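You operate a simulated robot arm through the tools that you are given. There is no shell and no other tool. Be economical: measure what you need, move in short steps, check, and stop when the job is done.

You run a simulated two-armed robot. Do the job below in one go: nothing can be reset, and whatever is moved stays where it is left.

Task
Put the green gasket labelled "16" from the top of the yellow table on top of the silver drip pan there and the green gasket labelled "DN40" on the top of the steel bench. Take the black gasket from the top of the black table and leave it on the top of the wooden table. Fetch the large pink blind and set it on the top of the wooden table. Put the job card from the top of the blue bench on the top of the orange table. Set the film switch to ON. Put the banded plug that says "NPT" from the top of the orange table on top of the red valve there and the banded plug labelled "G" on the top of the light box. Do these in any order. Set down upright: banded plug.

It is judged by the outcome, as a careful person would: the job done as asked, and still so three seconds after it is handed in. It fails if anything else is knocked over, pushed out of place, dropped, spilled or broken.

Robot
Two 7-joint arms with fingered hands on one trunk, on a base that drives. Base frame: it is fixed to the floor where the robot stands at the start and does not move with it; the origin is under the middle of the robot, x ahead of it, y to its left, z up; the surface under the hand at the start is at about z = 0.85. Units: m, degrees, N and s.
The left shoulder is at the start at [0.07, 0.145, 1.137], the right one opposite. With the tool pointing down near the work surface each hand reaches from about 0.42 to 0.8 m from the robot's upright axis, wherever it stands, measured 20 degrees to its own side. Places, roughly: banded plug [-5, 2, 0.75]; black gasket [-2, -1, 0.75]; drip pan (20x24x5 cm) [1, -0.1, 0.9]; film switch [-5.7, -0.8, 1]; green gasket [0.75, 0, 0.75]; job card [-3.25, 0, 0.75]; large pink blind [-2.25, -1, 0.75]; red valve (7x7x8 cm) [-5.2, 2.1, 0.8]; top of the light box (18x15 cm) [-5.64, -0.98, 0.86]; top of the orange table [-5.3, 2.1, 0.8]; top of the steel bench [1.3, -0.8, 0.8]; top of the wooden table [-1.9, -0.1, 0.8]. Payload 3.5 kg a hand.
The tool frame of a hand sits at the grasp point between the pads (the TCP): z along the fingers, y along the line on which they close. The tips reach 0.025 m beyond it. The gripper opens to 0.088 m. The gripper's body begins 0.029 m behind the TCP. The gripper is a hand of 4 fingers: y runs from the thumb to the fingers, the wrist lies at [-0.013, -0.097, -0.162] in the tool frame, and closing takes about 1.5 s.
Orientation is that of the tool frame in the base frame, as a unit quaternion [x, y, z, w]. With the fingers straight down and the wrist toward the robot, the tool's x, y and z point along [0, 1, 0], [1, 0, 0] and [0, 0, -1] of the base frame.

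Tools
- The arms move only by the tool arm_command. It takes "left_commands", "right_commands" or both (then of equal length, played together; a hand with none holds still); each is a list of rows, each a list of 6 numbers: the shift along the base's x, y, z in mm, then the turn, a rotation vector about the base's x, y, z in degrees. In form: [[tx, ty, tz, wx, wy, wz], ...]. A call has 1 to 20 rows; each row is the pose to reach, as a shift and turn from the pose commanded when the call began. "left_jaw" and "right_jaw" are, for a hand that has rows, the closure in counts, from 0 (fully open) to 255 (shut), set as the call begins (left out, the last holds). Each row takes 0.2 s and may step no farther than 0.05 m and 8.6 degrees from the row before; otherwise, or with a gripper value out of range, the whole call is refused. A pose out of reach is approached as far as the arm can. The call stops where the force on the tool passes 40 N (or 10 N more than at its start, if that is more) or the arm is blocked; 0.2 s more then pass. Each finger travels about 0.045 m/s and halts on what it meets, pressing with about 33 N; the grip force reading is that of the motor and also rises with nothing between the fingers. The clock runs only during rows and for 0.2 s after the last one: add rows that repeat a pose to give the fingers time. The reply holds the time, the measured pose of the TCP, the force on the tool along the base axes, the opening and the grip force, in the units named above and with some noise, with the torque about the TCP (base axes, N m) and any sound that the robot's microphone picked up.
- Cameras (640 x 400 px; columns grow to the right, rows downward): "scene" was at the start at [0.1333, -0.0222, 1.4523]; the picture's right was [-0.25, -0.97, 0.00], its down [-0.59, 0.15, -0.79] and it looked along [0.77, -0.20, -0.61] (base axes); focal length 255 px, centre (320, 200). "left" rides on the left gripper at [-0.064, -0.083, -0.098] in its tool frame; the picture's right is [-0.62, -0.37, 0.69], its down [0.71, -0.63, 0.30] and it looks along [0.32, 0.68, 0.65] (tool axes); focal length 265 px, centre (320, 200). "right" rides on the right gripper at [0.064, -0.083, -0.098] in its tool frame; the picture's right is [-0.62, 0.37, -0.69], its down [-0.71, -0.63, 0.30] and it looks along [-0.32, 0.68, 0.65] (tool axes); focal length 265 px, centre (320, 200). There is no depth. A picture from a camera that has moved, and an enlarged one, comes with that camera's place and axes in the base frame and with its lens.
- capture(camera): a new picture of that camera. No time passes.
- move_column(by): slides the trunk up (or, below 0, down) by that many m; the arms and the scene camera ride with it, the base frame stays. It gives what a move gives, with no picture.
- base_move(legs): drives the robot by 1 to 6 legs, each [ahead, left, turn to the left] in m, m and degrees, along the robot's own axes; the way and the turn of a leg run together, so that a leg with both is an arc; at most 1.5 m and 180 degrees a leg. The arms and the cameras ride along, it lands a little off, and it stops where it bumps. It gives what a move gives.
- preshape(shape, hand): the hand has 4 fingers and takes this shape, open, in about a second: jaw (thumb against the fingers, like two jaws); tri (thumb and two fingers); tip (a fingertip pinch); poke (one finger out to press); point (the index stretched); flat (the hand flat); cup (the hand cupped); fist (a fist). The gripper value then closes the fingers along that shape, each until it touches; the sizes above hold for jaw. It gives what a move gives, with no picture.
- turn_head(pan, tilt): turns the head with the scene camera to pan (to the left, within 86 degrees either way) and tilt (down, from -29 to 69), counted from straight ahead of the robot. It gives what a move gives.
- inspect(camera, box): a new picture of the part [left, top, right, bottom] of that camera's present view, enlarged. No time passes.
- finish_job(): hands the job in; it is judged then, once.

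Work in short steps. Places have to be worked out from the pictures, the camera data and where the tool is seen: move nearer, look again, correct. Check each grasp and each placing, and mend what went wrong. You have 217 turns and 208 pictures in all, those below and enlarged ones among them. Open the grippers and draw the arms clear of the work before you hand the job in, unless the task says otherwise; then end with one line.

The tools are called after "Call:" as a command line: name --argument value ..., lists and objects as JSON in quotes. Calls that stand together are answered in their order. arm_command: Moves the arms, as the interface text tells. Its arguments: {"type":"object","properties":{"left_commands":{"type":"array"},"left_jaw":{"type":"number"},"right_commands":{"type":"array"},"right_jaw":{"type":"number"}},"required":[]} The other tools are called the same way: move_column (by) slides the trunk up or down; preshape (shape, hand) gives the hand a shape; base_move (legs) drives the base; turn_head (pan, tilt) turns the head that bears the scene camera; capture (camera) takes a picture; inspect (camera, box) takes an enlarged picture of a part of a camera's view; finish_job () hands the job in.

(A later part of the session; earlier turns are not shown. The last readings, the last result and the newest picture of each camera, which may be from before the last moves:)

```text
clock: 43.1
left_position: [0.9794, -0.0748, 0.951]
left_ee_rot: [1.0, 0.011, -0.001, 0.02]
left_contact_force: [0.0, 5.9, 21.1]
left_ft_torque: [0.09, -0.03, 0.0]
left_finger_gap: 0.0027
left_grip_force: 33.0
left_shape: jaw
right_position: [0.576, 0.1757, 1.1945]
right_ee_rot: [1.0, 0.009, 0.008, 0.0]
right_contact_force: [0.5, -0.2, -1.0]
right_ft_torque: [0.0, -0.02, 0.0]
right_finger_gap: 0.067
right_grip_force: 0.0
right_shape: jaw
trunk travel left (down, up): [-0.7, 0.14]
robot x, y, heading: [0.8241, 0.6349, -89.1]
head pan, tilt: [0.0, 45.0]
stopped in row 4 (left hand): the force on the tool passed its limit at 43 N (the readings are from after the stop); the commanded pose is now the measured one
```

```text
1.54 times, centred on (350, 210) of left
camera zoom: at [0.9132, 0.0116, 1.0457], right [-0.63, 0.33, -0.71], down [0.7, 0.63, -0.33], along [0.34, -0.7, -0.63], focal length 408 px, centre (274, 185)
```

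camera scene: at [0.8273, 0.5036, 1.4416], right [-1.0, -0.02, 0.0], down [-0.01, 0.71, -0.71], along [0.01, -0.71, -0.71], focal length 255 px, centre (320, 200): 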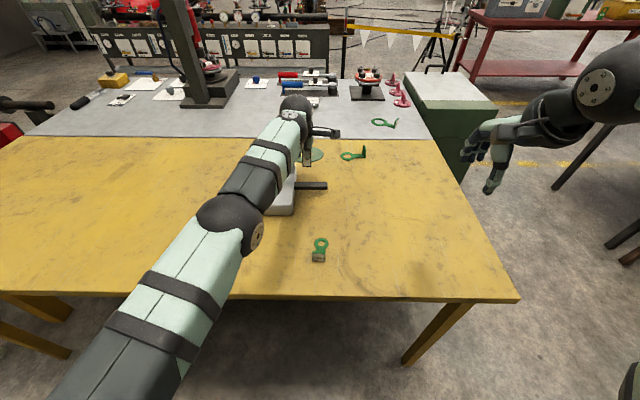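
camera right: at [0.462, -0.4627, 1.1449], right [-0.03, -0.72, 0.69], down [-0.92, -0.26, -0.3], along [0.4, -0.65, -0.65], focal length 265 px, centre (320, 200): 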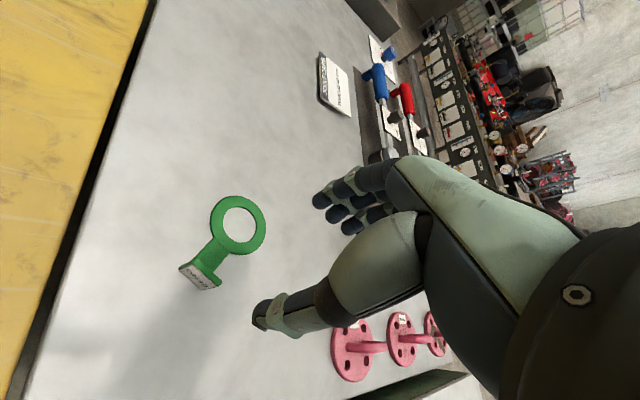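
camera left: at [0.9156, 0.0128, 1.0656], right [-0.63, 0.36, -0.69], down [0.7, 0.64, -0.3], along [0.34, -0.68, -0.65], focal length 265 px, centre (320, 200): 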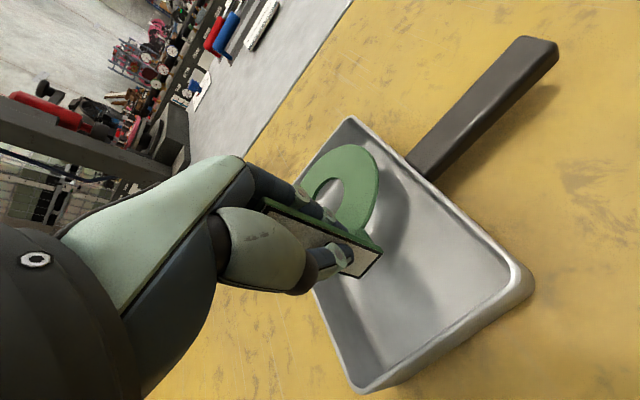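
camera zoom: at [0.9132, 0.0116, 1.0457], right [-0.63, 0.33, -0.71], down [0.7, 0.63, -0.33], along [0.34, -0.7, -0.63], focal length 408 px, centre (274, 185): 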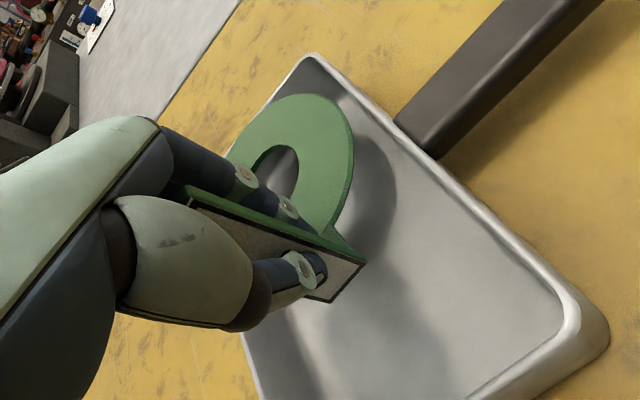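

The far edge of the ring met the far rim (the ring's centre sits about 80 mm beyond the tag). I lift, level the hand, and come back 22 mm toward me.

Call:
arm_command --left_commands '[[0, 0, 10, 0, 0, 0], [0, 5, 25, 2.3, 0, 0], [0, 23, 25, 2.3, 0, 0], [0, 23, 25, 2.3, 0, 0]]'

Call:
inspect --camera "scene" --box '[220, 130, 340, 220]'

Call:
inspect --camera "left" --box '[220, 80, 480, 340]'

```text
clock: 44.1
left_position: [0.9805, -0.0538, 0.9654]
left_ee_rot: [1.0, 0.009, 0.0, -0.007]
left_contact_force: [0.4, 0.5, 0.7]
left_ft_torque: [-0.02, 0.0, -0.01]
left_finger_gap: 0.0023
left_grip_force: 33.0
left_shape: jaw
right_position: [0.5753, 0.171, 1.1927]
right_ee_rot: [1.0, 0.006, 0.008, -0.001]
right_contact_force: [-0.1, -0.7, -0.2]
right_ft_torque: [0.02, 0.02, -0.03]
right_finger_gap: 0.067
right_grip_force: 0.0
right_shape: jaw
trunk travel left (down, up): [-0.7, 0.14]
robot x, y, heading: [0.8224, 0.6357, -88.9]
head pan, tilt: [0.0, 45.0]
```

```text
4.44 times, centred on (280, 175) of scene
camera zoom: at [0.8258, 0.502, 1.4414], right [-1.0, -0.02, 0.0], down [-0.01, 0.71, -0.71], along [0.01, -0.71, -0.71], focal length 1132 px, centre (498, 311)
```

zoom: 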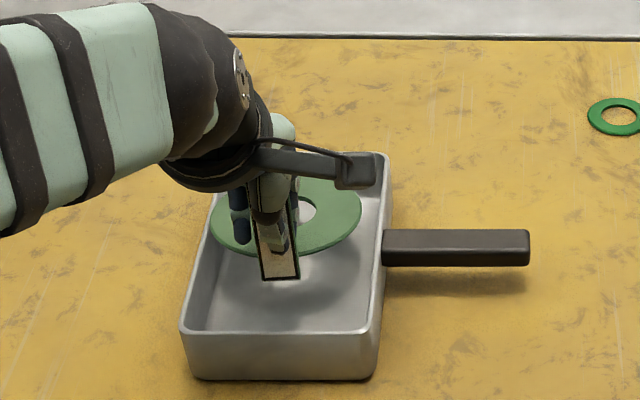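

```text
1.54 times, centred on (350, 210) of left
camera zoom: at [0.9148, 0.0279, 1.066], right [-0.63, 0.37, -0.69], down [0.7, 0.65, -0.29], along [0.34, -0.67, -0.66], focal length 408 px, centre (274, 185)
```

zoom: 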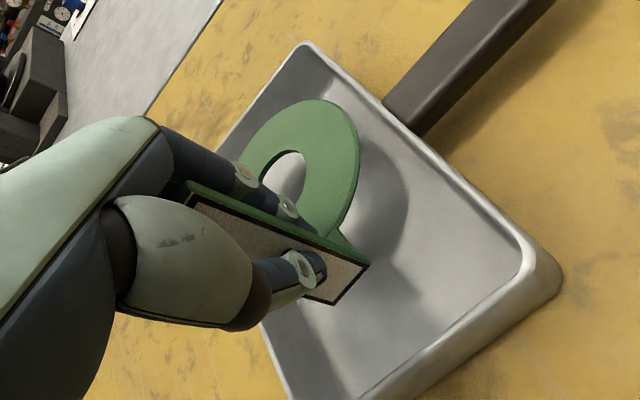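

Now there's clearance at the far rim. I shift 3 mm toward the handle and lower again.

Call:
arm_command --left_commands '[[-3, 0, -10, -0.7, 0, 0], [-3, 0, -20, -0.7, 0, 0], [-3, 0, -30, -0.7, 0, 0], [-3, 0, -40, -0.7, 0, 0], [-3, 0, -48, -0.7, 0, 0], [-3, 0, -52, -0.7, 0, 0]]'

Call:
inspect --camera "scene" --box '[220, 130, 340, 220]'

Call:
inspect --camera "left" --box '[220, 80, 480, 340]'

```text
clock: 45.1
left_position: [0.9761, -0.0578, 0.9511]
left_ee_rot: [1.0, 0.012, -0.002, 0.019]
left_contact_force: [0.7, 5.5, 22.2]
left_ft_torque: [0.02, 0.05, -0.02]
left_finger_gap: 0.0028
left_grip_force: 32.8
left_shape: jaw
right_position: [0.5747, 0.1766, 1.1958]
right_ee_rot: [1.0, 0.008, 0.01, 0.001]
right_contact_force: [-0.3, -0.8, -0.2]
right_ft_torque: [0.0, -0.02, 0.02]
right_finger_gap: 0.0674
right_grip_force: 0.0
right_shape: jaw
trunk travel left (down, up): [-0.7, 0.14]
robot x, y, heading: [0.8247, 0.6363, -88.9]
head pan, tilt: [0.0, 45.0]
stopped in row 4 (left hand): the force on the tool passed its limit at 45 N (the readings are from after the stop); the commanded pose is now the measured one
```

```text
4.44 times, centred on (280, 175) of scene
camera zoom: at [0.8251, 0.5071, 1.4419], right [-1.0, -0.02, 0.0], down [-0.01, 0.71, -0.71], along [0.01, -0.71, -0.71], focal length 1132 px, centre (498, 311)
```

zoom: 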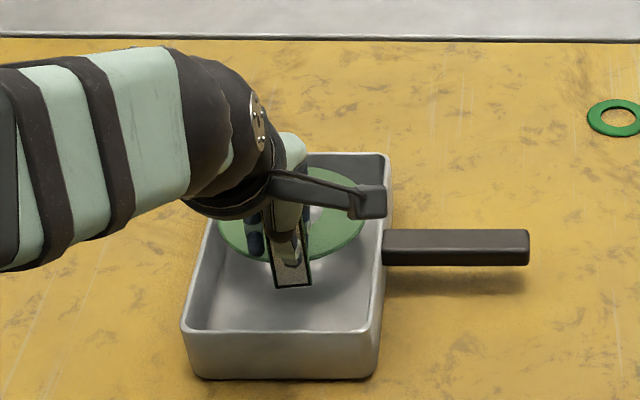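

```text
1.54 times, centred on (350, 210) of left
camera zoom: at [0.9102, 0.0284, 1.0456], right [-0.63, 0.33, -0.7], down [0.7, 0.63, -0.33], along [0.34, -0.7, -0.63], focal length 408 px, centre (274, 185)
```

zoom: 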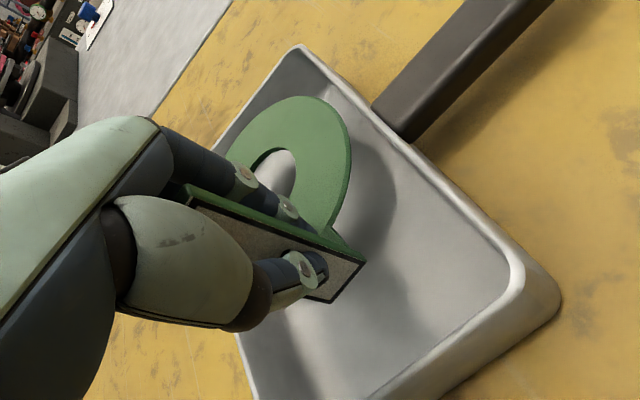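

Contact came again at the same height (z≈0.951, gasket bottom ≈0.90) with nearly no torque about the TCP. So the pan seems to carry things at its rim height z 0.9. I level the hand and settle the gasket there lightly.

Call:
arm_command --left_commands '[[3, 1, 4, 0, 0, 0], [3, 3, 5, 2.0, 0, 0], [3, 3, 4, 2.0, 0, 0], [3, 3, 2, 2.0, 0, 0], [3, 3, 2, 2.0, 0, 0]]'

Call:
inspect --camera "scene" --box '[220, 130, 340, 220]'

```text
clock: 46.3
left_position: [0.9778, -0.0538, 0.9491]
left_ee_rot: [1.0, 0.012, 0.0, -0.001]
left_contact_force: [-1.0, -5.8, 21.9]
left_ft_torque: [-0.23, 0.04, 0.01]
left_finger_gap: 0.0028
left_grip_force: 33.4
left_shape: jaw
right_position: [0.5739, 0.1759, 1.1953]
right_ee_rot: [1.0, 0.007, 0.009, 0.001]
right_contact_force: [0.0, -0.4, -0.6]
right_ft_torque: [-0.03, 0.0, 0.04]
right_finger_gap: 0.0675
right_grip_force: 0.0
right_shape: jaw
trunk travel left (down, up): [-0.7, 0.14]
robot x, y, heading: [0.828, 0.6368, -89.0]
head pan, tilt: [0.0, 45.0]
```

```text
4.44 times, centred on (280, 175) of scene
camera zoom: at [0.8243, 0.5068, 1.442], right [-1.0, -0.02, 0.0], down [-0.01, 0.71, -0.71], along [0.01, -0.71, -0.71], focal length 1132 px, centre (498, 311)
```

zoom: 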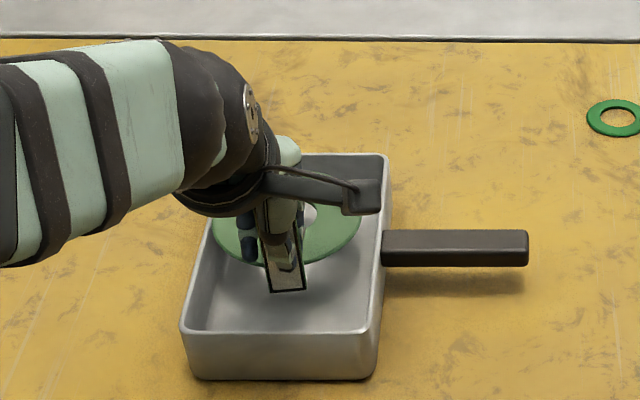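

Still pressing 22 N. I raise a few mm to relieve it and see where contact begins.

Call:
arm_command --left_commands '[[0, 0, 2, 0, 0, 0], [0, 0, 3, 0, 0, 0], [0, 0, 3, 0, 0, 0]]'

Call:
inspect --camera "left" --box '[220, 80, 480, 340]'

```text
clock: 47.1
left_position: [0.9775, -0.0537, 0.9492]
left_ee_rot: [1.0, 0.012, 0.0, -0.003]
left_contact_force: [-1.9, -4.5, 16.9]
left_ft_torque: [-0.23, 0.04, -0.07]
left_finger_gap: 0.0028
left_grip_force: 33.1
left_shape: jaw
right_position: [0.5744, 0.1746, 1.195]
right_ee_rot: [1.0, 0.007, 0.009, 0.001]
right_contact_force: [0.4, 0.0, -0.2]
right_ft_torque: [-0.02, 0.01, -0.02]
right_finger_gap: 0.0671
right_grip_force: 0.0
right_shape: jaw
trunk travel left (down, up): [-0.7, 0.14]
robot x, y, heading: [0.8249, 0.6381, -88.9]
head pan, tilt: [0.0, 45.0]
```

```text
1.54 times, centred on (350, 210) of left
camera zoom: at [0.9129, 0.0279, 1.0494], right [-0.63, 0.36, -0.69], down [0.7, 0.65, -0.3], along [0.34, -0.67, -0.66], focal length 408 px, centre (274, 185)
```

zoom: 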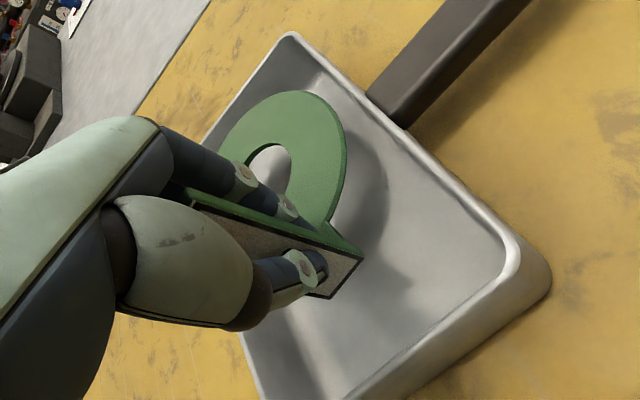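

The left camera puts the ring centre at x≈0.990 against the pan's inner middle ≈0.986, so it may be catching the far-left wall. I raise, shift 5 mm toward the handle, and try lowering again.

Call:
arm_command --left_commands '[[0, 0, 6, 0, 0, 0], [-5, 0, 10, 0, 0, 0], [-5, 0, 10, 0, 0, 0], [-5, 0, 4, 0, 0, 0], [-5, 0, -1, 0, 0, 0], [-5, 0, -4, 0, 0, 0], [-5, 0, -4, 0, 0, 0]]'

Call:
inspect --camera "left" --box '[220, 80, 480, 340]'

```text
clock: 48.7
left_position: [0.9737, -0.0536, 0.9495]
left_ee_rot: [1.0, 0.013, -0.001, 0.001]
left_contact_force: [1.0, -2.3, 23.1]
left_ft_torque: [-0.16, -0.02, 0.01]
left_finger_gap: 0.0027
left_grip_force: 32.8
left_shape: jaw
right_position: [0.5747, 0.1768, 1.1948]
right_ee_rot: [1.0, 0.007, 0.009, 0.002]
right_contact_force: [0.8, -0.4, -0.6]
right_ft_torque: [0.01, 0.02, 0.03]
right_finger_gap: 0.0674
right_grip_force: 0.1
right_shape: jaw
trunk travel left (down, up): [-0.7, 0.14]
robot x, y, heading: [0.8243, 0.6353, -89.1]
head pan, tilt: [0.0, 45.0]
```

```text
1.54 times, centred on (350, 210) of left
camera zoom: at [0.9083, 0.0283, 1.0482], right [-0.63, 0.35, -0.69], down [0.7, 0.65, -0.31], along [0.34, -0.68, -0.65], focal length 408 px, centre (274, 185)
```

zoom: 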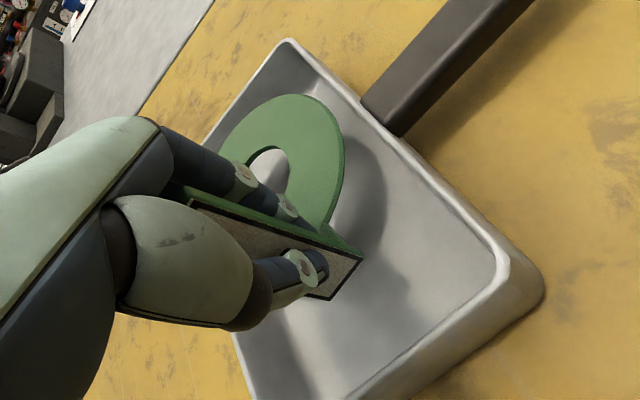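

Contact starts at the same height again, so the pan's support is at its top. I relieve the pressure, open, and check.

Call:
arm_command --left_commands '[[0, 0, 3, 0, 0, 0], [0, 0, 5, 0, 0, 0], [0, 0, 5, 0, 0, 0]]'

Call:
arm_command --left_commands '[[0, 0, 0, 0, 0, 0], [0, 0, 0, 0, 0, 0], [0, 0, 0, 0, 0, 0], [0, 0, 0, 0, 0, 0]]' --left_jaw 120

Call:
inspect --camera "left" --box '[220, 80, 480, 340]'

Call:
inspect --camera "scene" --box '[220, 130, 340, 220]'

```text
clock: 49.5
left_position: [0.9739, -0.0536, 0.9504]
left_ee_rot: [1.0, 0.011, -0.002, -0.005]
left_contact_force: [1.3, -5.2, 15.8]
left_ft_torque: [-0.21, 0.01, 0.02]
left_finger_gap: 0.0028
left_grip_force: 32.9
left_shape: jaw
right_position: [0.5746, 0.1748, 1.1943]
right_ee_rot: [1.0, 0.008, 0.009, 0.0]
right_contact_force: [0.5, -0.2, 0.6]
right_ft_torque: [0.01, 0.01, -0.02]
right_finger_gap: 0.0672
right_grip_force: 0.0
right_shape: jaw
trunk travel left (down, up): [-0.7, 0.14]
robot x, y, heading: [0.8259, 0.6368, -88.9]
head pan, tilt: [0.0, 45.0]
```

```text
clock: 50.5
left_position: [0.9742, -0.0546, 0.9474]
left_ee_rot: [1.0, 0.012, -0.001, -0.006]
left_contact_force: [-1.1, -0.4, 0.5]
left_ft_torque: [0.0, -0.02, -0.01]
left_finger_gap: 0.0464
left_grip_force: 0.0
left_shape: jaw
right_position: [0.5758, 0.1726, 1.1934]
right_ee_rot: [1.0, 0.007, 0.008, -0.001]
right_contact_force: [-0.4, -0.7, 0.9]
right_ft_torque: [-0.02, 0.0, 0.02]
right_finger_gap: 0.0672
right_grip_force: 0.0
right_shape: jaw
trunk travel left (down, up): [-0.7, 0.14]
robot x, y, heading: [0.8228, 0.6372, -89.0]
head pan, tilt: [0.0, 45.0]
```

```text
1.54 times, centred on (350, 210) of left
camera zoom: at [0.909, 0.0263, 1.0475], right [-0.63, 0.36, -0.69], down [0.7, 0.65, -0.3], along [0.34, -0.67, -0.66], focal length 408 px, centre (274, 185)
```

zoom: 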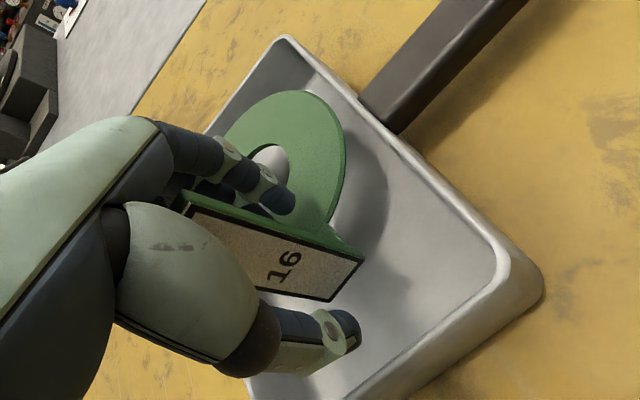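

```text
4.44 times, centred on (280, 175) of scene
camera zoom: at [0.8258, 0.5027, 1.4414], right [-1.0, -0.02, 0.0], down [-0.01, 0.71, -0.71], along [0.01, -0.71, -0.71], focal length 1132 px, centre (498, 311)
```

zoom: 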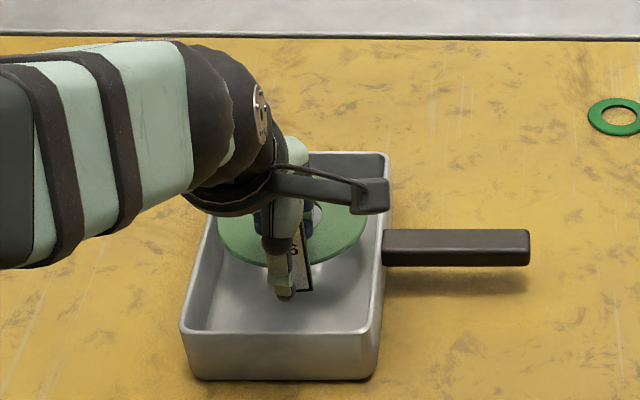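

The gasket stays put at the pan's top. I raise the hand straight up and recheck.

Call:
arm_command --left_commands '[[0, 0, 30, 0, 0, 0], [0, 0, 70, 0, 0, 0], [0, 0, 115, 0, 0, 0], [20, 40, 150, 0, 0, 0], [40, 80, 180, 0, 0, 0], [60, 125, 200, 0, 0, 0]]'

Call:
inspect --camera "scene" --box '[200, 100, 380, 220]'

Call:
capture --camera "left"

```text
refused: row 4 steps farther than a row can; nothing moved
```

```text
3.33 times, centred on (290, 160) of scene
camera zoom: at [0.8258, 0.5027, 1.4414], right [-1.0, -0.02, 0.0], down [-0.01, 0.71, -0.71], along [0.01, -0.71, -0.71], focal length 849 px, centre (420, 333)
```

zoom: 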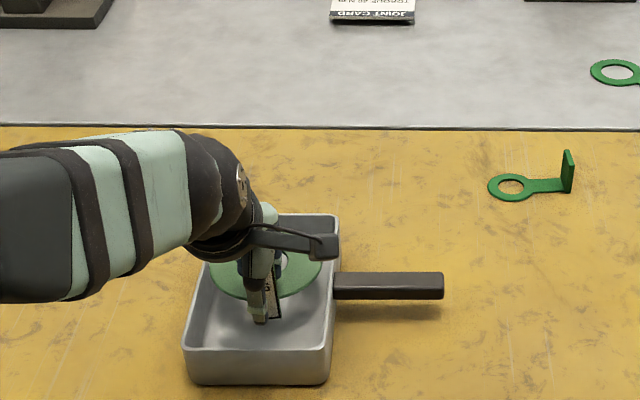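

```text
162 pictures are left
camera left: at [0.909, 0.0263, 1.0475], right [-0.63, 0.36, -0.69], down [0.7, 0.65, -0.3], along [0.34, -0.67, -0.66], focal length 265 px, centre (320, 200)
```

left: 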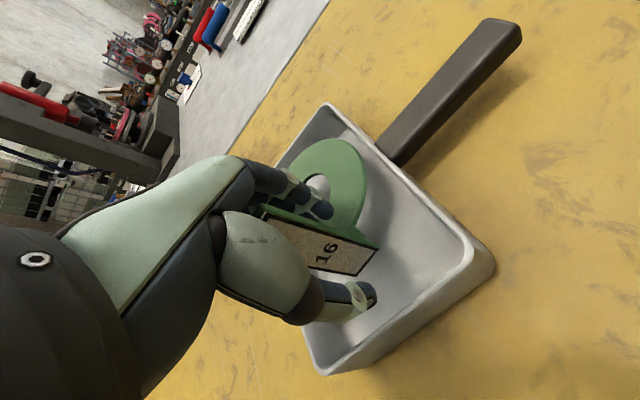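

Smaller rows this time.

Call:
arm_command --left_commands '[[0, 0, 30, 0, 0, 0], [0, 0, 65, 0, 0, 0], [0, 0, 105, 0, 0, 0], [0, 20, 140, 0, 0, 0], [0, 50, 170, 0, 0, 0], [0, 80, 200, 0, 0, 0], [0, 110, 220, 0, 0, 0]]'

Call:
inspect --camera "scene" --box '[200, 100, 380, 220]'

Call:
turn_head --pan -80 --tilt 30

Call:
capture --camera "scene"

```text
clock: 52.1
left_position: [0.9769, 0.0564, 1.1701]
left_ee_rot: [1.0, 0.011, -0.002, -0.004]
left_contact_force: [0.5, 0.5, -0.1]
left_ft_torque: [0.0, 0.02, -0.01]
left_finger_gap: 0.0462
left_grip_force: 0.0
left_shape: jaw
right_position: [0.5753, 0.1748, 1.1951]
right_ee_rot: [1.0, 0.007, 0.007, 0.002]
right_contact_force: [-0.2, 0.0, -0.3]
right_ft_torque: [0.03, 0.03, 0.04]
right_finger_gap: 0.0673
right_grip_force: 0.0
right_shape: jaw
trunk travel left (down, up): [-0.7, 0.14]
robot x, y, heading: [0.8247, 0.6354, -88.8]
head pan, tilt: [0.0, 45.0]
```

```text
3.33 times, centred on (290, 160) of scene
camera zoom: at [0.8257, 0.5058, 1.4417], right [-1.0, -0.02, 0.0], down [-0.01, 0.71, -0.71], along [0.01, -0.71, -0.71], focal length 849 px, centre (420, 333)
```

zoom: 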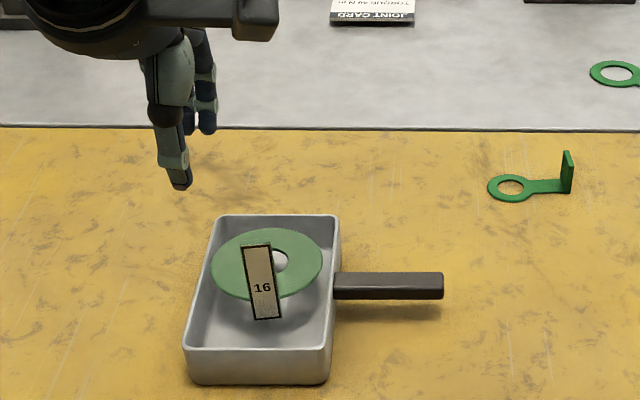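

```text
clock: 53.6
left_position: [0.976, 0.0535, 1.1684]
left_ee_rot: [1.0, 0.011, -0.002, -0.006]
left_contact_force: [-1.0, 0.2, 0.4]
left_ft_torque: [-0.02, 0.0, -0.04]
left_finger_gap: 0.0464
left_grip_force: 0.0
left_shape: jaw
right_position: [0.5753, 0.1725, 1.1939]
right_ee_rot: [1.0, 0.007, 0.007, -0.001]
right_contact_force: [0.3, -1.1, -0.2]
right_ft_torque: [-0.02, 0.01, 0.02]
right_finger_gap: 0.0671
right_grip_force: 0.0
right_shape: jaw
trunk travel left (down, up): [-0.7, 0.14]
robot x, y, heading: [0.8244, 0.6353, -88.8]
head pan, tilt: [-80.0, 30.0]
```

```text
160 pictures are left
camera scene: at [0.7355, 0.567, 1.4641], right [-0.19, 0.98, 0.0], down [0.49, 0.1, -0.87], along [-0.85, -0.17, -0.5], focal length 255 px, centre (320, 200)
```

scene: 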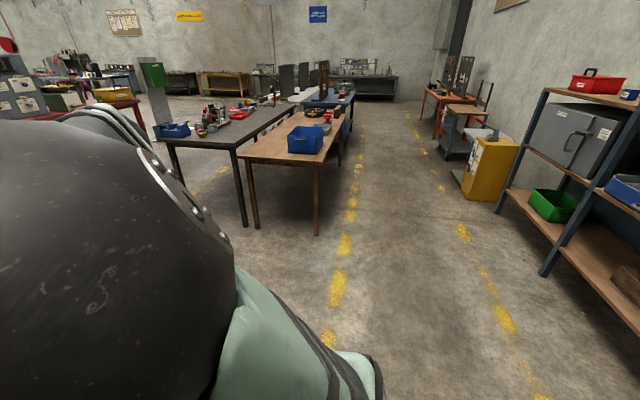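

Gasket 16 rests on the pan. The aisle towards -x is free, so I back off, turn to face -x and drive toward the wooden and black tables.

Call:
base_move --legs '[[-0.3, 0, 0], [0, 0, -91], [1.2, 0, 0]]'

Call:
turn_head --pan 35 --tilt 25

Call:
capture --camera "scene"

```text
clock: 65.2
left_position: [-0.9657, 0.7945, 1.1694]
left_ee_rot: [0.709, -0.705, 0.002, -0.005]
left_contact_force: [0.3, 0.1, 0.5]
left_ft_torque: [-0.03, 0.01, 0.0]
left_finger_gap: 0.0462
left_grip_force: 0.1
left_shape: jaw
right_position: [-0.8414, 1.1927, 1.1935]
right_ee_rot: [-0.706, 0.708, -0.006, -0.006]
right_contact_force: [-0.4, 0.9, -0.4]
right_ft_torque: [-0.03, -0.02, 0.03]
right_finger_gap: 0.0674
right_grip_force: 0.1
right_shape: jaw
trunk travel left (down, up): [-0.7, 0.14]
robot x, y, heading: [-0.3833, 0.9303, -179.8]
head pan, tilt: [-80.0, 30.0]
```

```text
clock: 67.2
left_position: [-0.9666, 0.7938, 1.1685]
left_ee_rot: [0.71, -0.704, 0.002, -0.005]
left_contact_force: [0.3, 0.0, 0.0]
left_ft_torque: [0.01, 0.01, 0.03]
left_finger_gap: 0.0464
left_grip_force: 0.0
left_shape: jaw
right_position: [-0.8405, 1.1929, 1.1941]
right_ee_rot: [-0.707, 0.708, -0.007, -0.006]
right_contact_force: [0.1, -0.7, -0.1]
right_ft_torque: [-0.01, 0.01, -0.01]
right_finger_gap: 0.067
right_grip_force: 0.1
right_shape: jaw
trunk travel left (down, up): [-0.7, 0.14]
robot x, y, heading: [-0.3841, 0.9375, -179.6]
head pan, tilt: [35.0, 25.0]
```

```text
159 pictures are left
camera scene: at [-0.5094, 0.8835, 1.4721], right [-0.57, 0.82, 0.0], down [0.35, 0.24, -0.91], along [-0.74, -0.52, -0.42], focal length 255 px, centre (320, 200)
```

scene: 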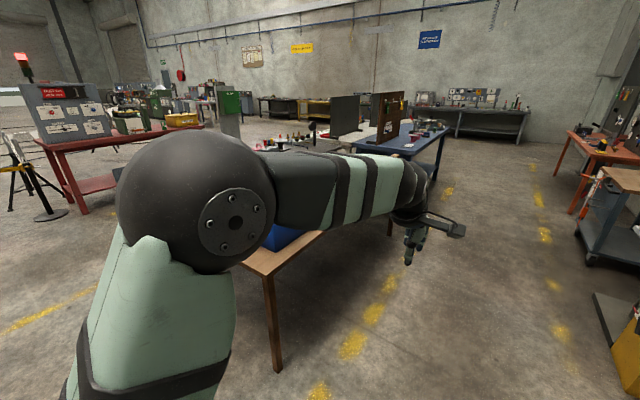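

The left arm blocks the view. I move into the corridor in front of the tables (x≈-0.68), face -y, and look right over them.

Call:
base_move --legs '[[0.3, 0, 0], [0, 0, 90], [0.7, 0, 0]]'

Call:
turn_head --pan -60 --tilt 25

Call:
capture --camera "scene"

Call:
turn_head --pan 0 --tilt 30

Call:
capture --camera "scene"

```text
clock: 76.4
left_position: [-0.5448, -0.321, 1.1693]
left_ee_rot: [1.0, 0.002, -0.001, -0.006]
left_contact_force: [-0.9, -0.1, 0.2]
left_ft_torque: [0.0, -0.05, -0.01]
left_finger_gap: 0.0461
left_grip_force: 0.0
left_shape: jaw
right_position: [-0.9417, -0.195, 1.1948]
right_ee_rot: [1.0, -0.004, 0.007, 0.001]
right_contact_force: [0.3, 1.1, 0.3]
right_ft_torque: [0.0, 0.0, 0.02]
right_finger_gap: 0.0674
right_grip_force: 0.0
right_shape: jaw
trunk travel left (down, up): [-0.7, 0.14]
robot x, y, heading: [-0.6849, 0.2589, -90.3]
head pan, tilt: [35.0, 25.0]
```

```text
clock: 78.1
left_position: [-0.5442, -0.3219, 1.1686]
left_ee_rot: [1.0, 0.001, -0.002, -0.005]
left_contact_force: [0.2, -0.6, 0.4]
left_ft_torque: [0.04, 0.01, -0.02]
left_finger_gap: 0.0462
left_grip_force: 0.0
left_shape: jaw
right_position: [-0.9412, -0.1951, 1.1946]
right_ee_rot: [1.0, -0.002, 0.008, 0.0]
right_contact_force: [0.0, 0.7, 0.9]
right_ft_torque: [0.0, 0.01, -0.01]
right_finger_gap: 0.0672
right_grip_force: 0.0
right_shape: jaw
trunk travel left (down, up): [-0.7, 0.14]
robot x, y, heading: [-0.6832, 0.2632, -90.3]
head pan, tilt: [-60.0, 25.0]
```

```text
158 pictures are left
camera scene: at [-0.7644, 0.1651, 1.4721], right [-0.5, 0.87, 0.0], down [0.37, 0.21, -0.91], along [-0.79, -0.45, -0.42], focal length 255 px, centre (320, 200)
```

scene: 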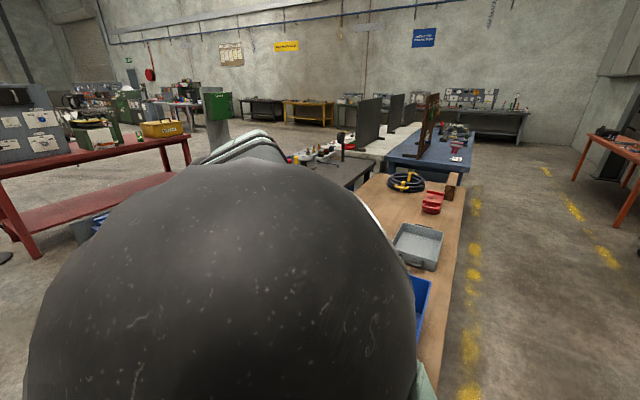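

```text
clock: 79.4
left_position: [-0.5442, -0.3219, 1.1687]
left_ee_rot: [1.0, 0.001, -0.001, -0.005]
left_contact_force: [-0.4, 0.2, 0.5]
left_ft_torque: [-0.03, 0.04, 0.01]
left_finger_gap: 0.0462
left_grip_force: 0.1
left_shape: jaw
right_position: [-0.9415, -0.1968, 1.1941]
right_ee_rot: [1.0, -0.003, 0.009, 0.0]
right_contact_force: [0.6, -0.1, 0.3]
right_ft_torque: [0.04, 0.01, -0.02]
right_finger_gap: 0.0676
right_grip_force: 0.1
right_shape: jaw
trunk travel left (down, up): [-0.7, 0.14]
robot x, y, heading: [-0.6842, 0.2647, -90.1]
head pan, tilt: [0.0, 30.0]
```

```text
157 pictures are left
camera scene: at [-0.6849, 0.1205, 1.4641], right [-1.0, 0.0, 0.0], down [0.0, 0.5, -0.87], along [0.0, -0.87, -0.5], focal length 255 px, centre (320, 200)
```

scene: 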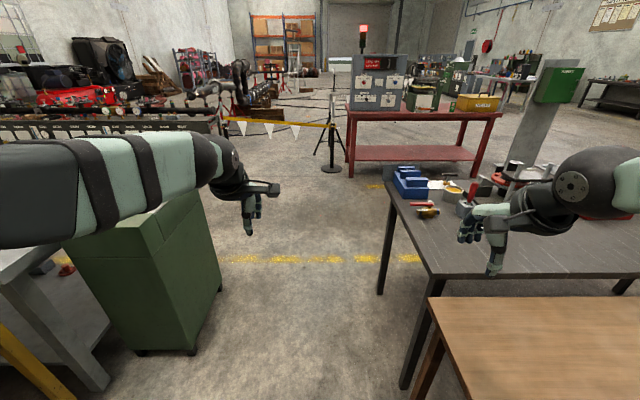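

The corridor is clear. I drive to y≈-1.75, turn to face -x and look along the black table's free side.

Call:
base_move --legs '[[1.0, 0, 0], [1.0, 0, 0], [0, 0, -90], [0.3, 0, 0]]'

Call:
turn_head --pan -25 --tilt 25

Call:
capture --camera "scene"

```text
clock: 94.9
left_position: [-1.5607, -1.9322, 1.1691]
left_ee_rot: [0.721, -0.693, 0.003, -0.005]
left_contact_force: [0.7, 0.9, 0.3]
left_ft_torque: [0.01, 0.0, -0.01]
left_finger_gap: 0.0461
left_grip_force: 0.1
left_shape: jaw
right_position: [-1.4503, -1.5315, 1.1942]
right_ee_rot: [0.718, -0.696, 0.006, 0.006]
right_contact_force: [0.4, 1.0, 0.1]
right_ft_torque: [0.02, -0.01, -0.02]
right_finger_gap: 0.0673
right_grip_force: 0.1
right_shape: jaw
trunk travel left (down, up): [-0.7, 0.14]
robot x, y, heading: [-0.9852, -1.7742, -178.2]
head pan, tilt: [0.0, 30.0]
```

```text
clock: 95.8
left_position: [-1.5637, -1.9333, 1.1691]
left_ee_rot: [0.721, -0.693, 0.002, -0.005]
left_contact_force: [0.6, 0.3, 0.2]
left_ft_torque: [-0.01, -0.01, 0.01]
left_finger_gap: 0.0462
left_grip_force: 0.0
left_shape: jaw
right_position: [-1.4512, -1.5308, 1.1938]
right_ee_rot: [0.718, -0.696, 0.007, 0.005]
right_contact_force: [-0.5, 0.0, -0.2]
right_ft_torque: [0.0, 0.0, 0.01]
right_finger_gap: 0.0672
right_grip_force: 0.0
right_shape: jaw
trunk travel left (down, up): [-0.7, 0.14]
robot x, y, heading: [-0.9819, -1.7743, -177.9]
head pan, tilt: [-25.0, 25.0]
```

```text
156 pictures are left
camera scene: at [-1.1205, -1.7391, 1.4721], right [0.39, 0.92, 0.0], down [0.39, -0.17, -0.91], along [-0.83, 0.36, -0.42], focal length 255 px, centre (320, 200)
```

scene: 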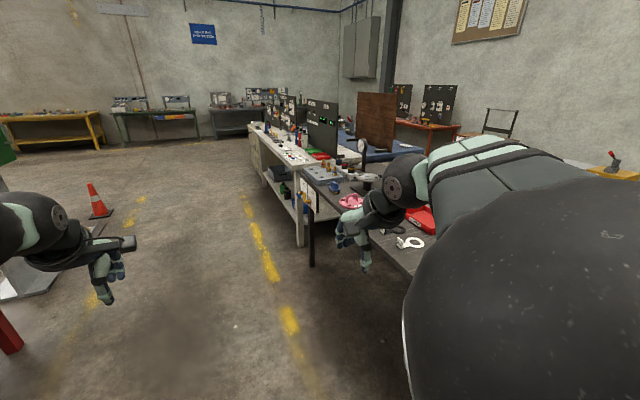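

The black table's near side is free. I drive along it, then face it (+y).

Call:
base_move --legs '[[1.1, 0, 0], [0, 0, -92], [0.22, 0, 0]]'

Call:
turn_head --pan 0 --tilt 42

Call:
capture --camera "scene"

```text
clock: 106.6
left_position: [-2.2437, -1.0042, 1.1701]
left_ee_rot: [-0.01, 1.0, -0.004, 0.002]
left_contact_force: [0.8, 0.2, 0.3]
left_ft_torque: [0.03, 0.01, 0.02]
left_finger_gap: 0.0461
left_grip_force: 0.0
left_shape: jaw
right_position: [-1.8414, -1.1231, 1.1947]
right_ee_rot: [-0.005, 1.0, 0.001, -0.008]
right_contact_force: [0.4, 0.1, 0.0]
right_ft_torque: [0.0, 0.02, 0.04]
right_finger_gap: 0.067
right_grip_force: 0.1
right_shape: jaw
trunk travel left (down, up): [-0.7, 0.14]
robot x, y, heading: [-2.0902, -1.5845, 90.6]
head pan, tilt: [-25.0, 25.0]
```

```text
clock: 107.5
left_position: [-2.242, -1.0027, 1.1691]
left_ee_rot: [-0.01, 1.0, -0.005, 0.002]
left_contact_force: [0.1, -0.8, 0.2]
left_ft_torque: [0.04, 0.01, -0.03]
left_finger_gap: 0.0463
left_grip_force: 0.1
left_shape: jaw
right_position: [-1.8431, -1.1215, 1.1935]
right_ee_rot: [-0.005, 1.0, -0.001, -0.008]
right_contact_force: [0.5, -0.1, 1.1]
right_ft_torque: [0.02, -0.02, 0.01]
right_finger_gap: 0.0675
right_grip_force: 0.0
right_shape: jaw
trunk travel left (down, up): [-0.7, 0.14]
robot x, y, heading: [-2.0931, -1.5813, 91.0]
head pan, tilt: [0.0, 42.0]
```

```text
155 pictures are left
camera scene: at [-2.0949, -1.4499, 1.4459], right [1.0, 0.01, 0.0], down [0.01, -0.67, -0.74], along [-0.01, 0.74, -0.67], focal length 255 px, centre (320, 200)
```

scene: 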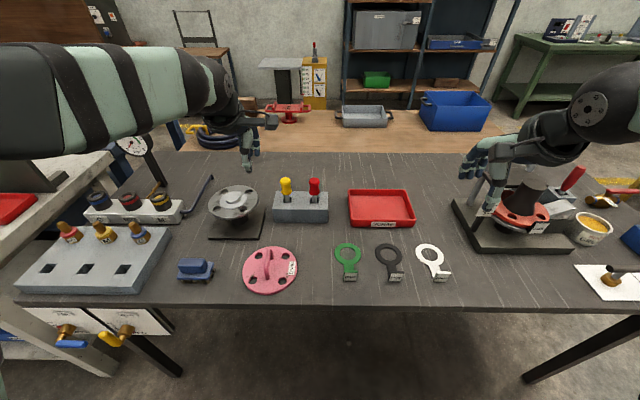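

The pink blind and the black gasket stand close on the near edge. I zoom on both.

Call:
inspect --camera "scene" --box '[230, 230, 460, 310]'

Call:
inspect --camera "scene" --box '[230, 235, 310, 300]'

Call:
capture --camera "left"

```text
2.78 times, centred on (345, 270) of scene
camera zoom: at [-2.0949, -1.4499, 1.4459], right [1.0, 0.01, 0.0], down [0.01, -0.67, -0.74], along [-0.01, 0.74, -0.67], focal length 709 px, centre (250, 5)
```

zoom: 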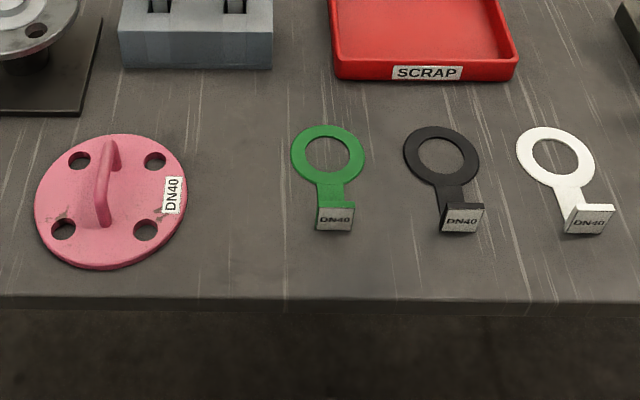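

```text
6.15 times, centred on (270, 268) of scene
camera zoom: at [-2.0949, -1.4499, 1.4459], right [1.0, 0.01, 0.0], down [0.01, -0.67, -0.74], along [-0.01, 0.74, -0.67], focal length 1568 px, centre (628, -215)
```

zoom: 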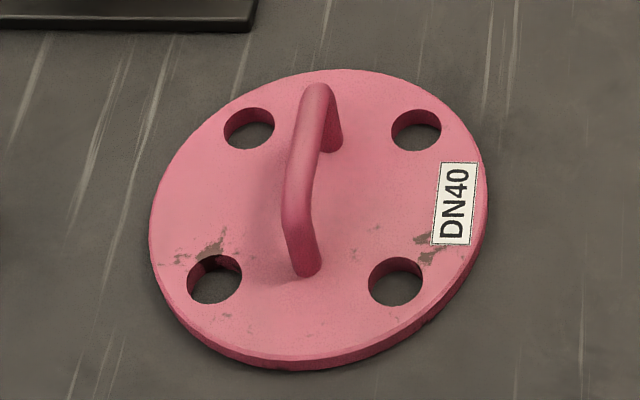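

```text
152 pictures are left
camera left: at [-2.1761, -1.0824, 1.2683], right [0.63, -0.36, -0.69], down [-0.7, -0.65, -0.3], along [-0.34, 0.67, -0.66], focal length 265 px, centre (320, 200)
```

left: 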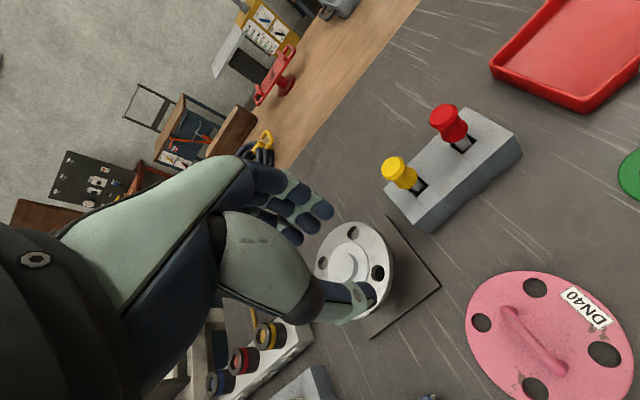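

Black gasket tag: about (-1.906,-1.10); the pink blind's handle runs along y at x≈-2.232, y -1.11..-1.04, top ≈0.895. I place the right hand above the black tag and turn the left hand -90° above the handle.

Call:
arm_command --right_commands '[[-10, 4, -20, 0, 0, -1], [-20, 8, -50, 0, 0, -1], [-30, 12, -90, 0, 0, -1], [-42, 16, -130, 0, 0, -1], [-52, 18, -170, 0, 0, -1], [-63, 21, -205, 0, 0, -1], [-63, 21, -215, 0, 0, -1], [-63, 21, -215, 0, 0, -1], [-63, 21, -215, 0, 0, -1], [-63, 21, -215, 0, 0, -1], [-63, 21, -215, 0, 0, -1], [-63, 21, -215, 0, 0, -1]]' --left_commands '[[0, -10, 0, 0, 0, -8], [0, -20, 0, 0, 0, -16], [0, -30, 0, 0, 0, -24], [0, -40, 0, 0, 0, -32], [0, -50, 0, 0, 0, -40], [2, -55, 0, 0, 0, -48], [4, -60, -5, 0, 0, -56], [6, -65, -15, 0, 0, -64], [8, -70, -35, 0, 0, -72], [10, -72, -70, 0, 0, -80], [10, -72, -110, 0, 0, -88], [10, -72, -130, 0, 0, -88]]' --left_jaw 60

Call:
capture --camera "right"

Call:
capture --camera "left"

Call:
capture --camera "scene"

```text
clock: 110.1
left_position: [-2.2313, -1.0746, 1.0402]
left_ee_rot: [0.688, 0.726, -0.004, -0.002]
left_contact_force: [-0.5, 1.1, 0.0]
left_ft_torque: [0.03, -0.02, 0.02]
left_finger_gap: 0.0669
left_grip_force: 0.0
left_shape: jaw
right_position: [-1.9059, -1.101, 0.9788]
right_ee_rot: [0.003, 1.0, 0.001, -0.009]
right_contact_force: [0.0, 0.5, -0.5]
right_ft_torque: [0.03, 0.03, -0.02]
right_finger_gap: 0.0672
right_grip_force: 0.0
right_shape: jaw
trunk travel left (down, up): [-0.7, 0.14]
robot x, y, heading: [-2.0906, -1.5834, 90.7]
head pan, tilt: [0.0, 42.0]
```

```text
151 pictures are left
camera right: at [-1.9677, -1.1834, 1.0787], right [0.63, 0.36, 0.68], down [0.71, -0.63, -0.32], along [0.32, 0.68, -0.66], focal length 265 px, centre (320, 200)
```

right: 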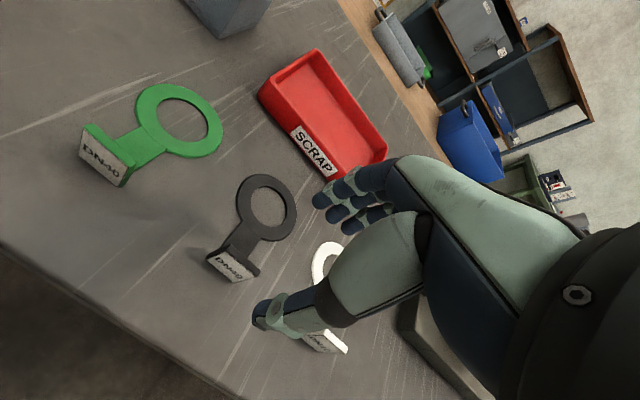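

```text
150 pictures are left
camera left: at [-2.3108, -1.1425, 1.1381], right [-0.34, -0.64, -0.69], down [-0.67, 0.68, -0.3], along [0.66, 0.36, -0.66], focal length 265 px, centre (320, 200)
```

left: 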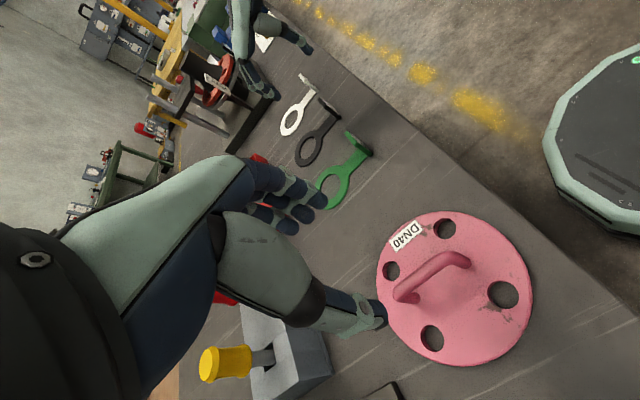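

```text
149 pictures are left
camera scene: at [-2.0951, -1.4499, 1.4458], right [1.0, 0.01, 0.0], down [0.01, -0.67, -0.74], along [-0.01, 0.74, -0.67], focal length 255 px, centre (320, 200)
```

scene: 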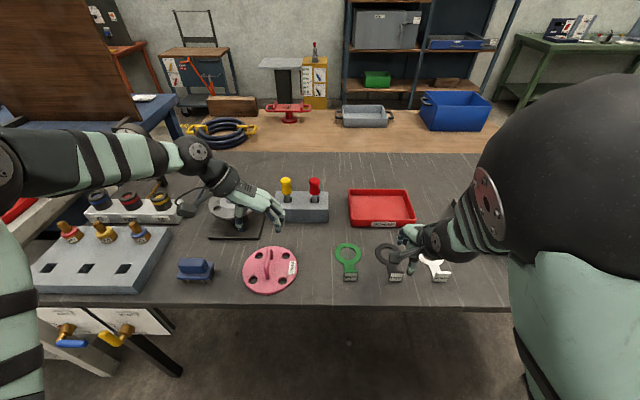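

Both line up within a few mm. I descend with both hands: right to z≈0.887, left to z≈0.894.

Call:
arm_command --right_commands '[[0, 4, -30, 0, 0, 0], [0, 4, -60, 0, 0, 0], [0, 4, -80, 0, 0, 0], [0, 4, -92, 0, 0, 0], [0, 4, -92, 0, 0, 0]]' --left_commands '[[0, -4, -40, 0, 0, 0], [0, -4, -80, 0, 0, 0], [0, -4, -115, 0, 0, 0], [0, -4, -135, 0, 0, 0], [0, -4, -146, 0, 0, 0]]'

Call:
capture --camera "right"

Call:
capture --camera "left"

```text
clock: 111.3
left_position: [-2.2319, -1.0777, 0.8917]
left_ee_rot: [0.688, 0.726, -0.005, -0.002]
left_contact_force: [-0.1, 0.4, 0.3]
left_ft_torque: [-0.01, -0.01, 0.01]
left_finger_gap: 0.0669
left_grip_force: 0.1
left_shape: jaw
right_position: [-1.9058, -1.0971, 0.8875]
right_ee_rot: [0.004, 1.0, 0.0, -0.008]
right_contact_force: [-0.3, -0.7, 0.2]
right_ft_torque: [0.0, 0.0, 0.02]
right_finger_gap: 0.0671
right_grip_force: 0.0
right_shape: jaw
trunk travel left (down, up): [-0.7, 0.14]
robot x, y, heading: [-2.0961, -1.5853, 90.9]
head pan, tilt: [0.0, 42.0]
```

```text
148 pictures are left
camera right: at [-1.9682, -1.1795, 0.9865], right [0.63, 0.36, 0.68], down [0.7, -0.63, -0.32], along [0.32, 0.68, -0.66], focal length 265 px, centre (320, 200)
```

right: 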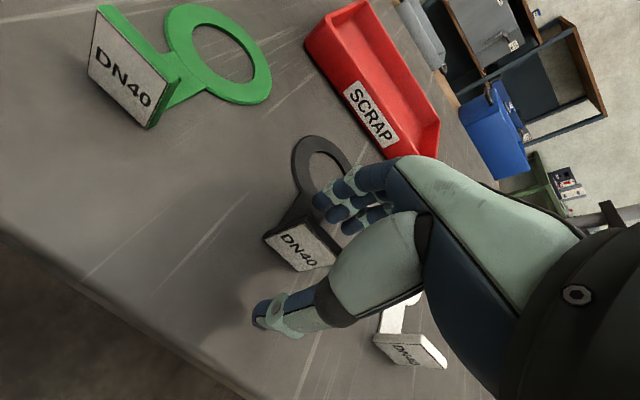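

```text
147 pictures are left
camera left: at [-2.3109, -1.1452, 0.9906], right [-0.34, -0.64, -0.69], down [-0.67, 0.68, -0.3], along [0.66, 0.36, -0.66], focal length 265 px, centre (320, 200)
```

left: 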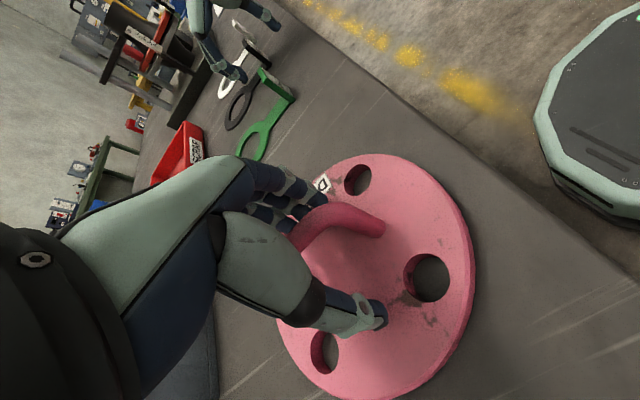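

Both objects are between the fingers. I close both hands.

Call:
arm_command --right_commands '[[0, 0, 0, 0, 0, 0], [0, 0, 0, 0, 0, 0], [0, 0, 0, 0, 0, 0], [0, 0, 0, 0, 0, 0], [0, 0, 0, 0, 0, 0], [0, 0, 0, 0, 0, 0], [0, 0, 0, 0, 0, 0]]' --left_commands '[[0, 0, 0, 0, 0, 0], [0, 0, 0, 0, 0, 0], [0, 0, 0, 0, 0, 0], [0, 0, 0, 0, 0, 0], [0, 0, 0, 0, 0, 0], [0, 0, 0, 0, 0, 0], [0, 0, 0, 0, 0, 0]]' --right_jaw 255 --left_jaw 255

Call:
arm_command --right_commands '[[0, 0, 20, 0, 0, 0], [0, 0, 50, 0, 0, 0], [0, 0, 90, 0, 0, 0], [0, 0, 130, 0, 0, 0], [0, 0, 160, 0, 0, 0], [0, 0, 160, 0, 0, 0]]' --left_commands '[[0, 0, 10, 0, 0, 0], [0, 0, 30, 0, 0, 0], [0, 0, 60, 0, 0, 0], [0, 0, 100, 0, 0, 0], [0, 0, 140, 0, 0, 0], [0, 0, 160, 0, 0, 0]]'

Call:
capture --camera "scene"

Call:
capture --camera "left"

```text
clock: 112.9
left_position: [-2.2332, -1.077, 0.8893]
left_ee_rot: [0.687, 0.726, -0.006, -0.002]
left_contact_force: [-1.9, -1.9, 0.2]
left_ft_torque: [0.04, -0.03, 0.03]
left_finger_gap: 0.0
left_grip_force: 32.6
left_shape: jaw
right_position: [-1.9047, -1.0965, 0.8866]
right_ee_rot: [0.004, 1.0, 0.0, -0.008]
right_contact_force: [0.8, -0.5, 1.1]
right_ft_torque: [0.06, 0.01, 0.0]
right_finger_gap: 0.0024
right_grip_force: 33.1
right_shape: jaw
trunk travel left (down, up): [-0.7, 0.14]
robot x, y, heading: [-2.0942, -1.5838, 91.0]
head pan, tilt: [0.0, 42.0]
```

```text
clock: 114.3
left_position: [-2.2327, -1.0772, 1.0525]
left_ee_rot: [0.687, 0.726, -0.006, -0.001]
left_contact_force: [0.2, 0.7, -13.1]
left_ft_torque: [-0.07, 0.0, 0.0]
left_finger_gap: 0.0
left_grip_force: 33.5
left_shape: jaw
right_position: [-1.9059, -1.0945, 1.0467]
right_ee_rot: [0.003, 1.0, 0.0, -0.008]
right_contact_force: [0.3, -0.8, 0.7]
right_ft_torque: [-0.05, 0.0, 0.0]
right_finger_gap: 0.0025
right_grip_force: 32.7
right_shape: jaw
trunk travel left (down, up): [-0.7, 0.14]
robot x, y, heading: [-2.0933, -1.5848, 90.9]
head pan, tilt: [0.0, 42.0]
```

```text
146 pictures are left
camera scene: at [-2.0956, -1.4475, 1.4455], right [1.0, 0.01, 0.0], down [0.01, -0.67, -0.74], along [-0.01, 0.74, -0.67], focal length 255 px, centre (320, 200)
```

scene: 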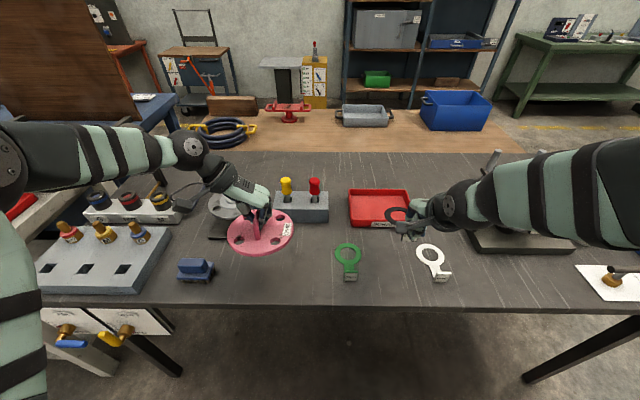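

```text
145 pictures are left
camera left: at [-2.3108, -1.1455, 1.1515], right [-0.34, -0.64, -0.69], down [-0.67, 0.68, -0.3], along [0.66, 0.36, -0.66], focal length 265 px, centre (320, 200)
```

left: 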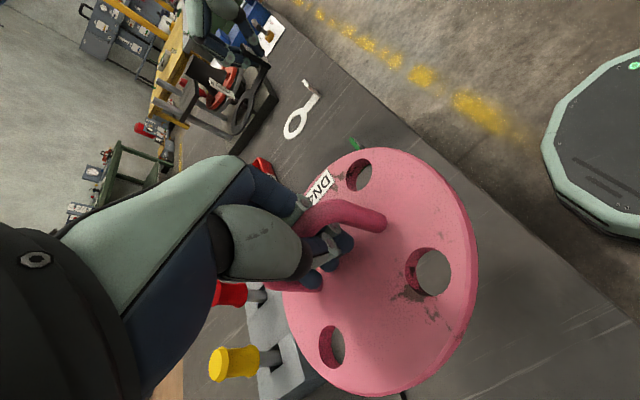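

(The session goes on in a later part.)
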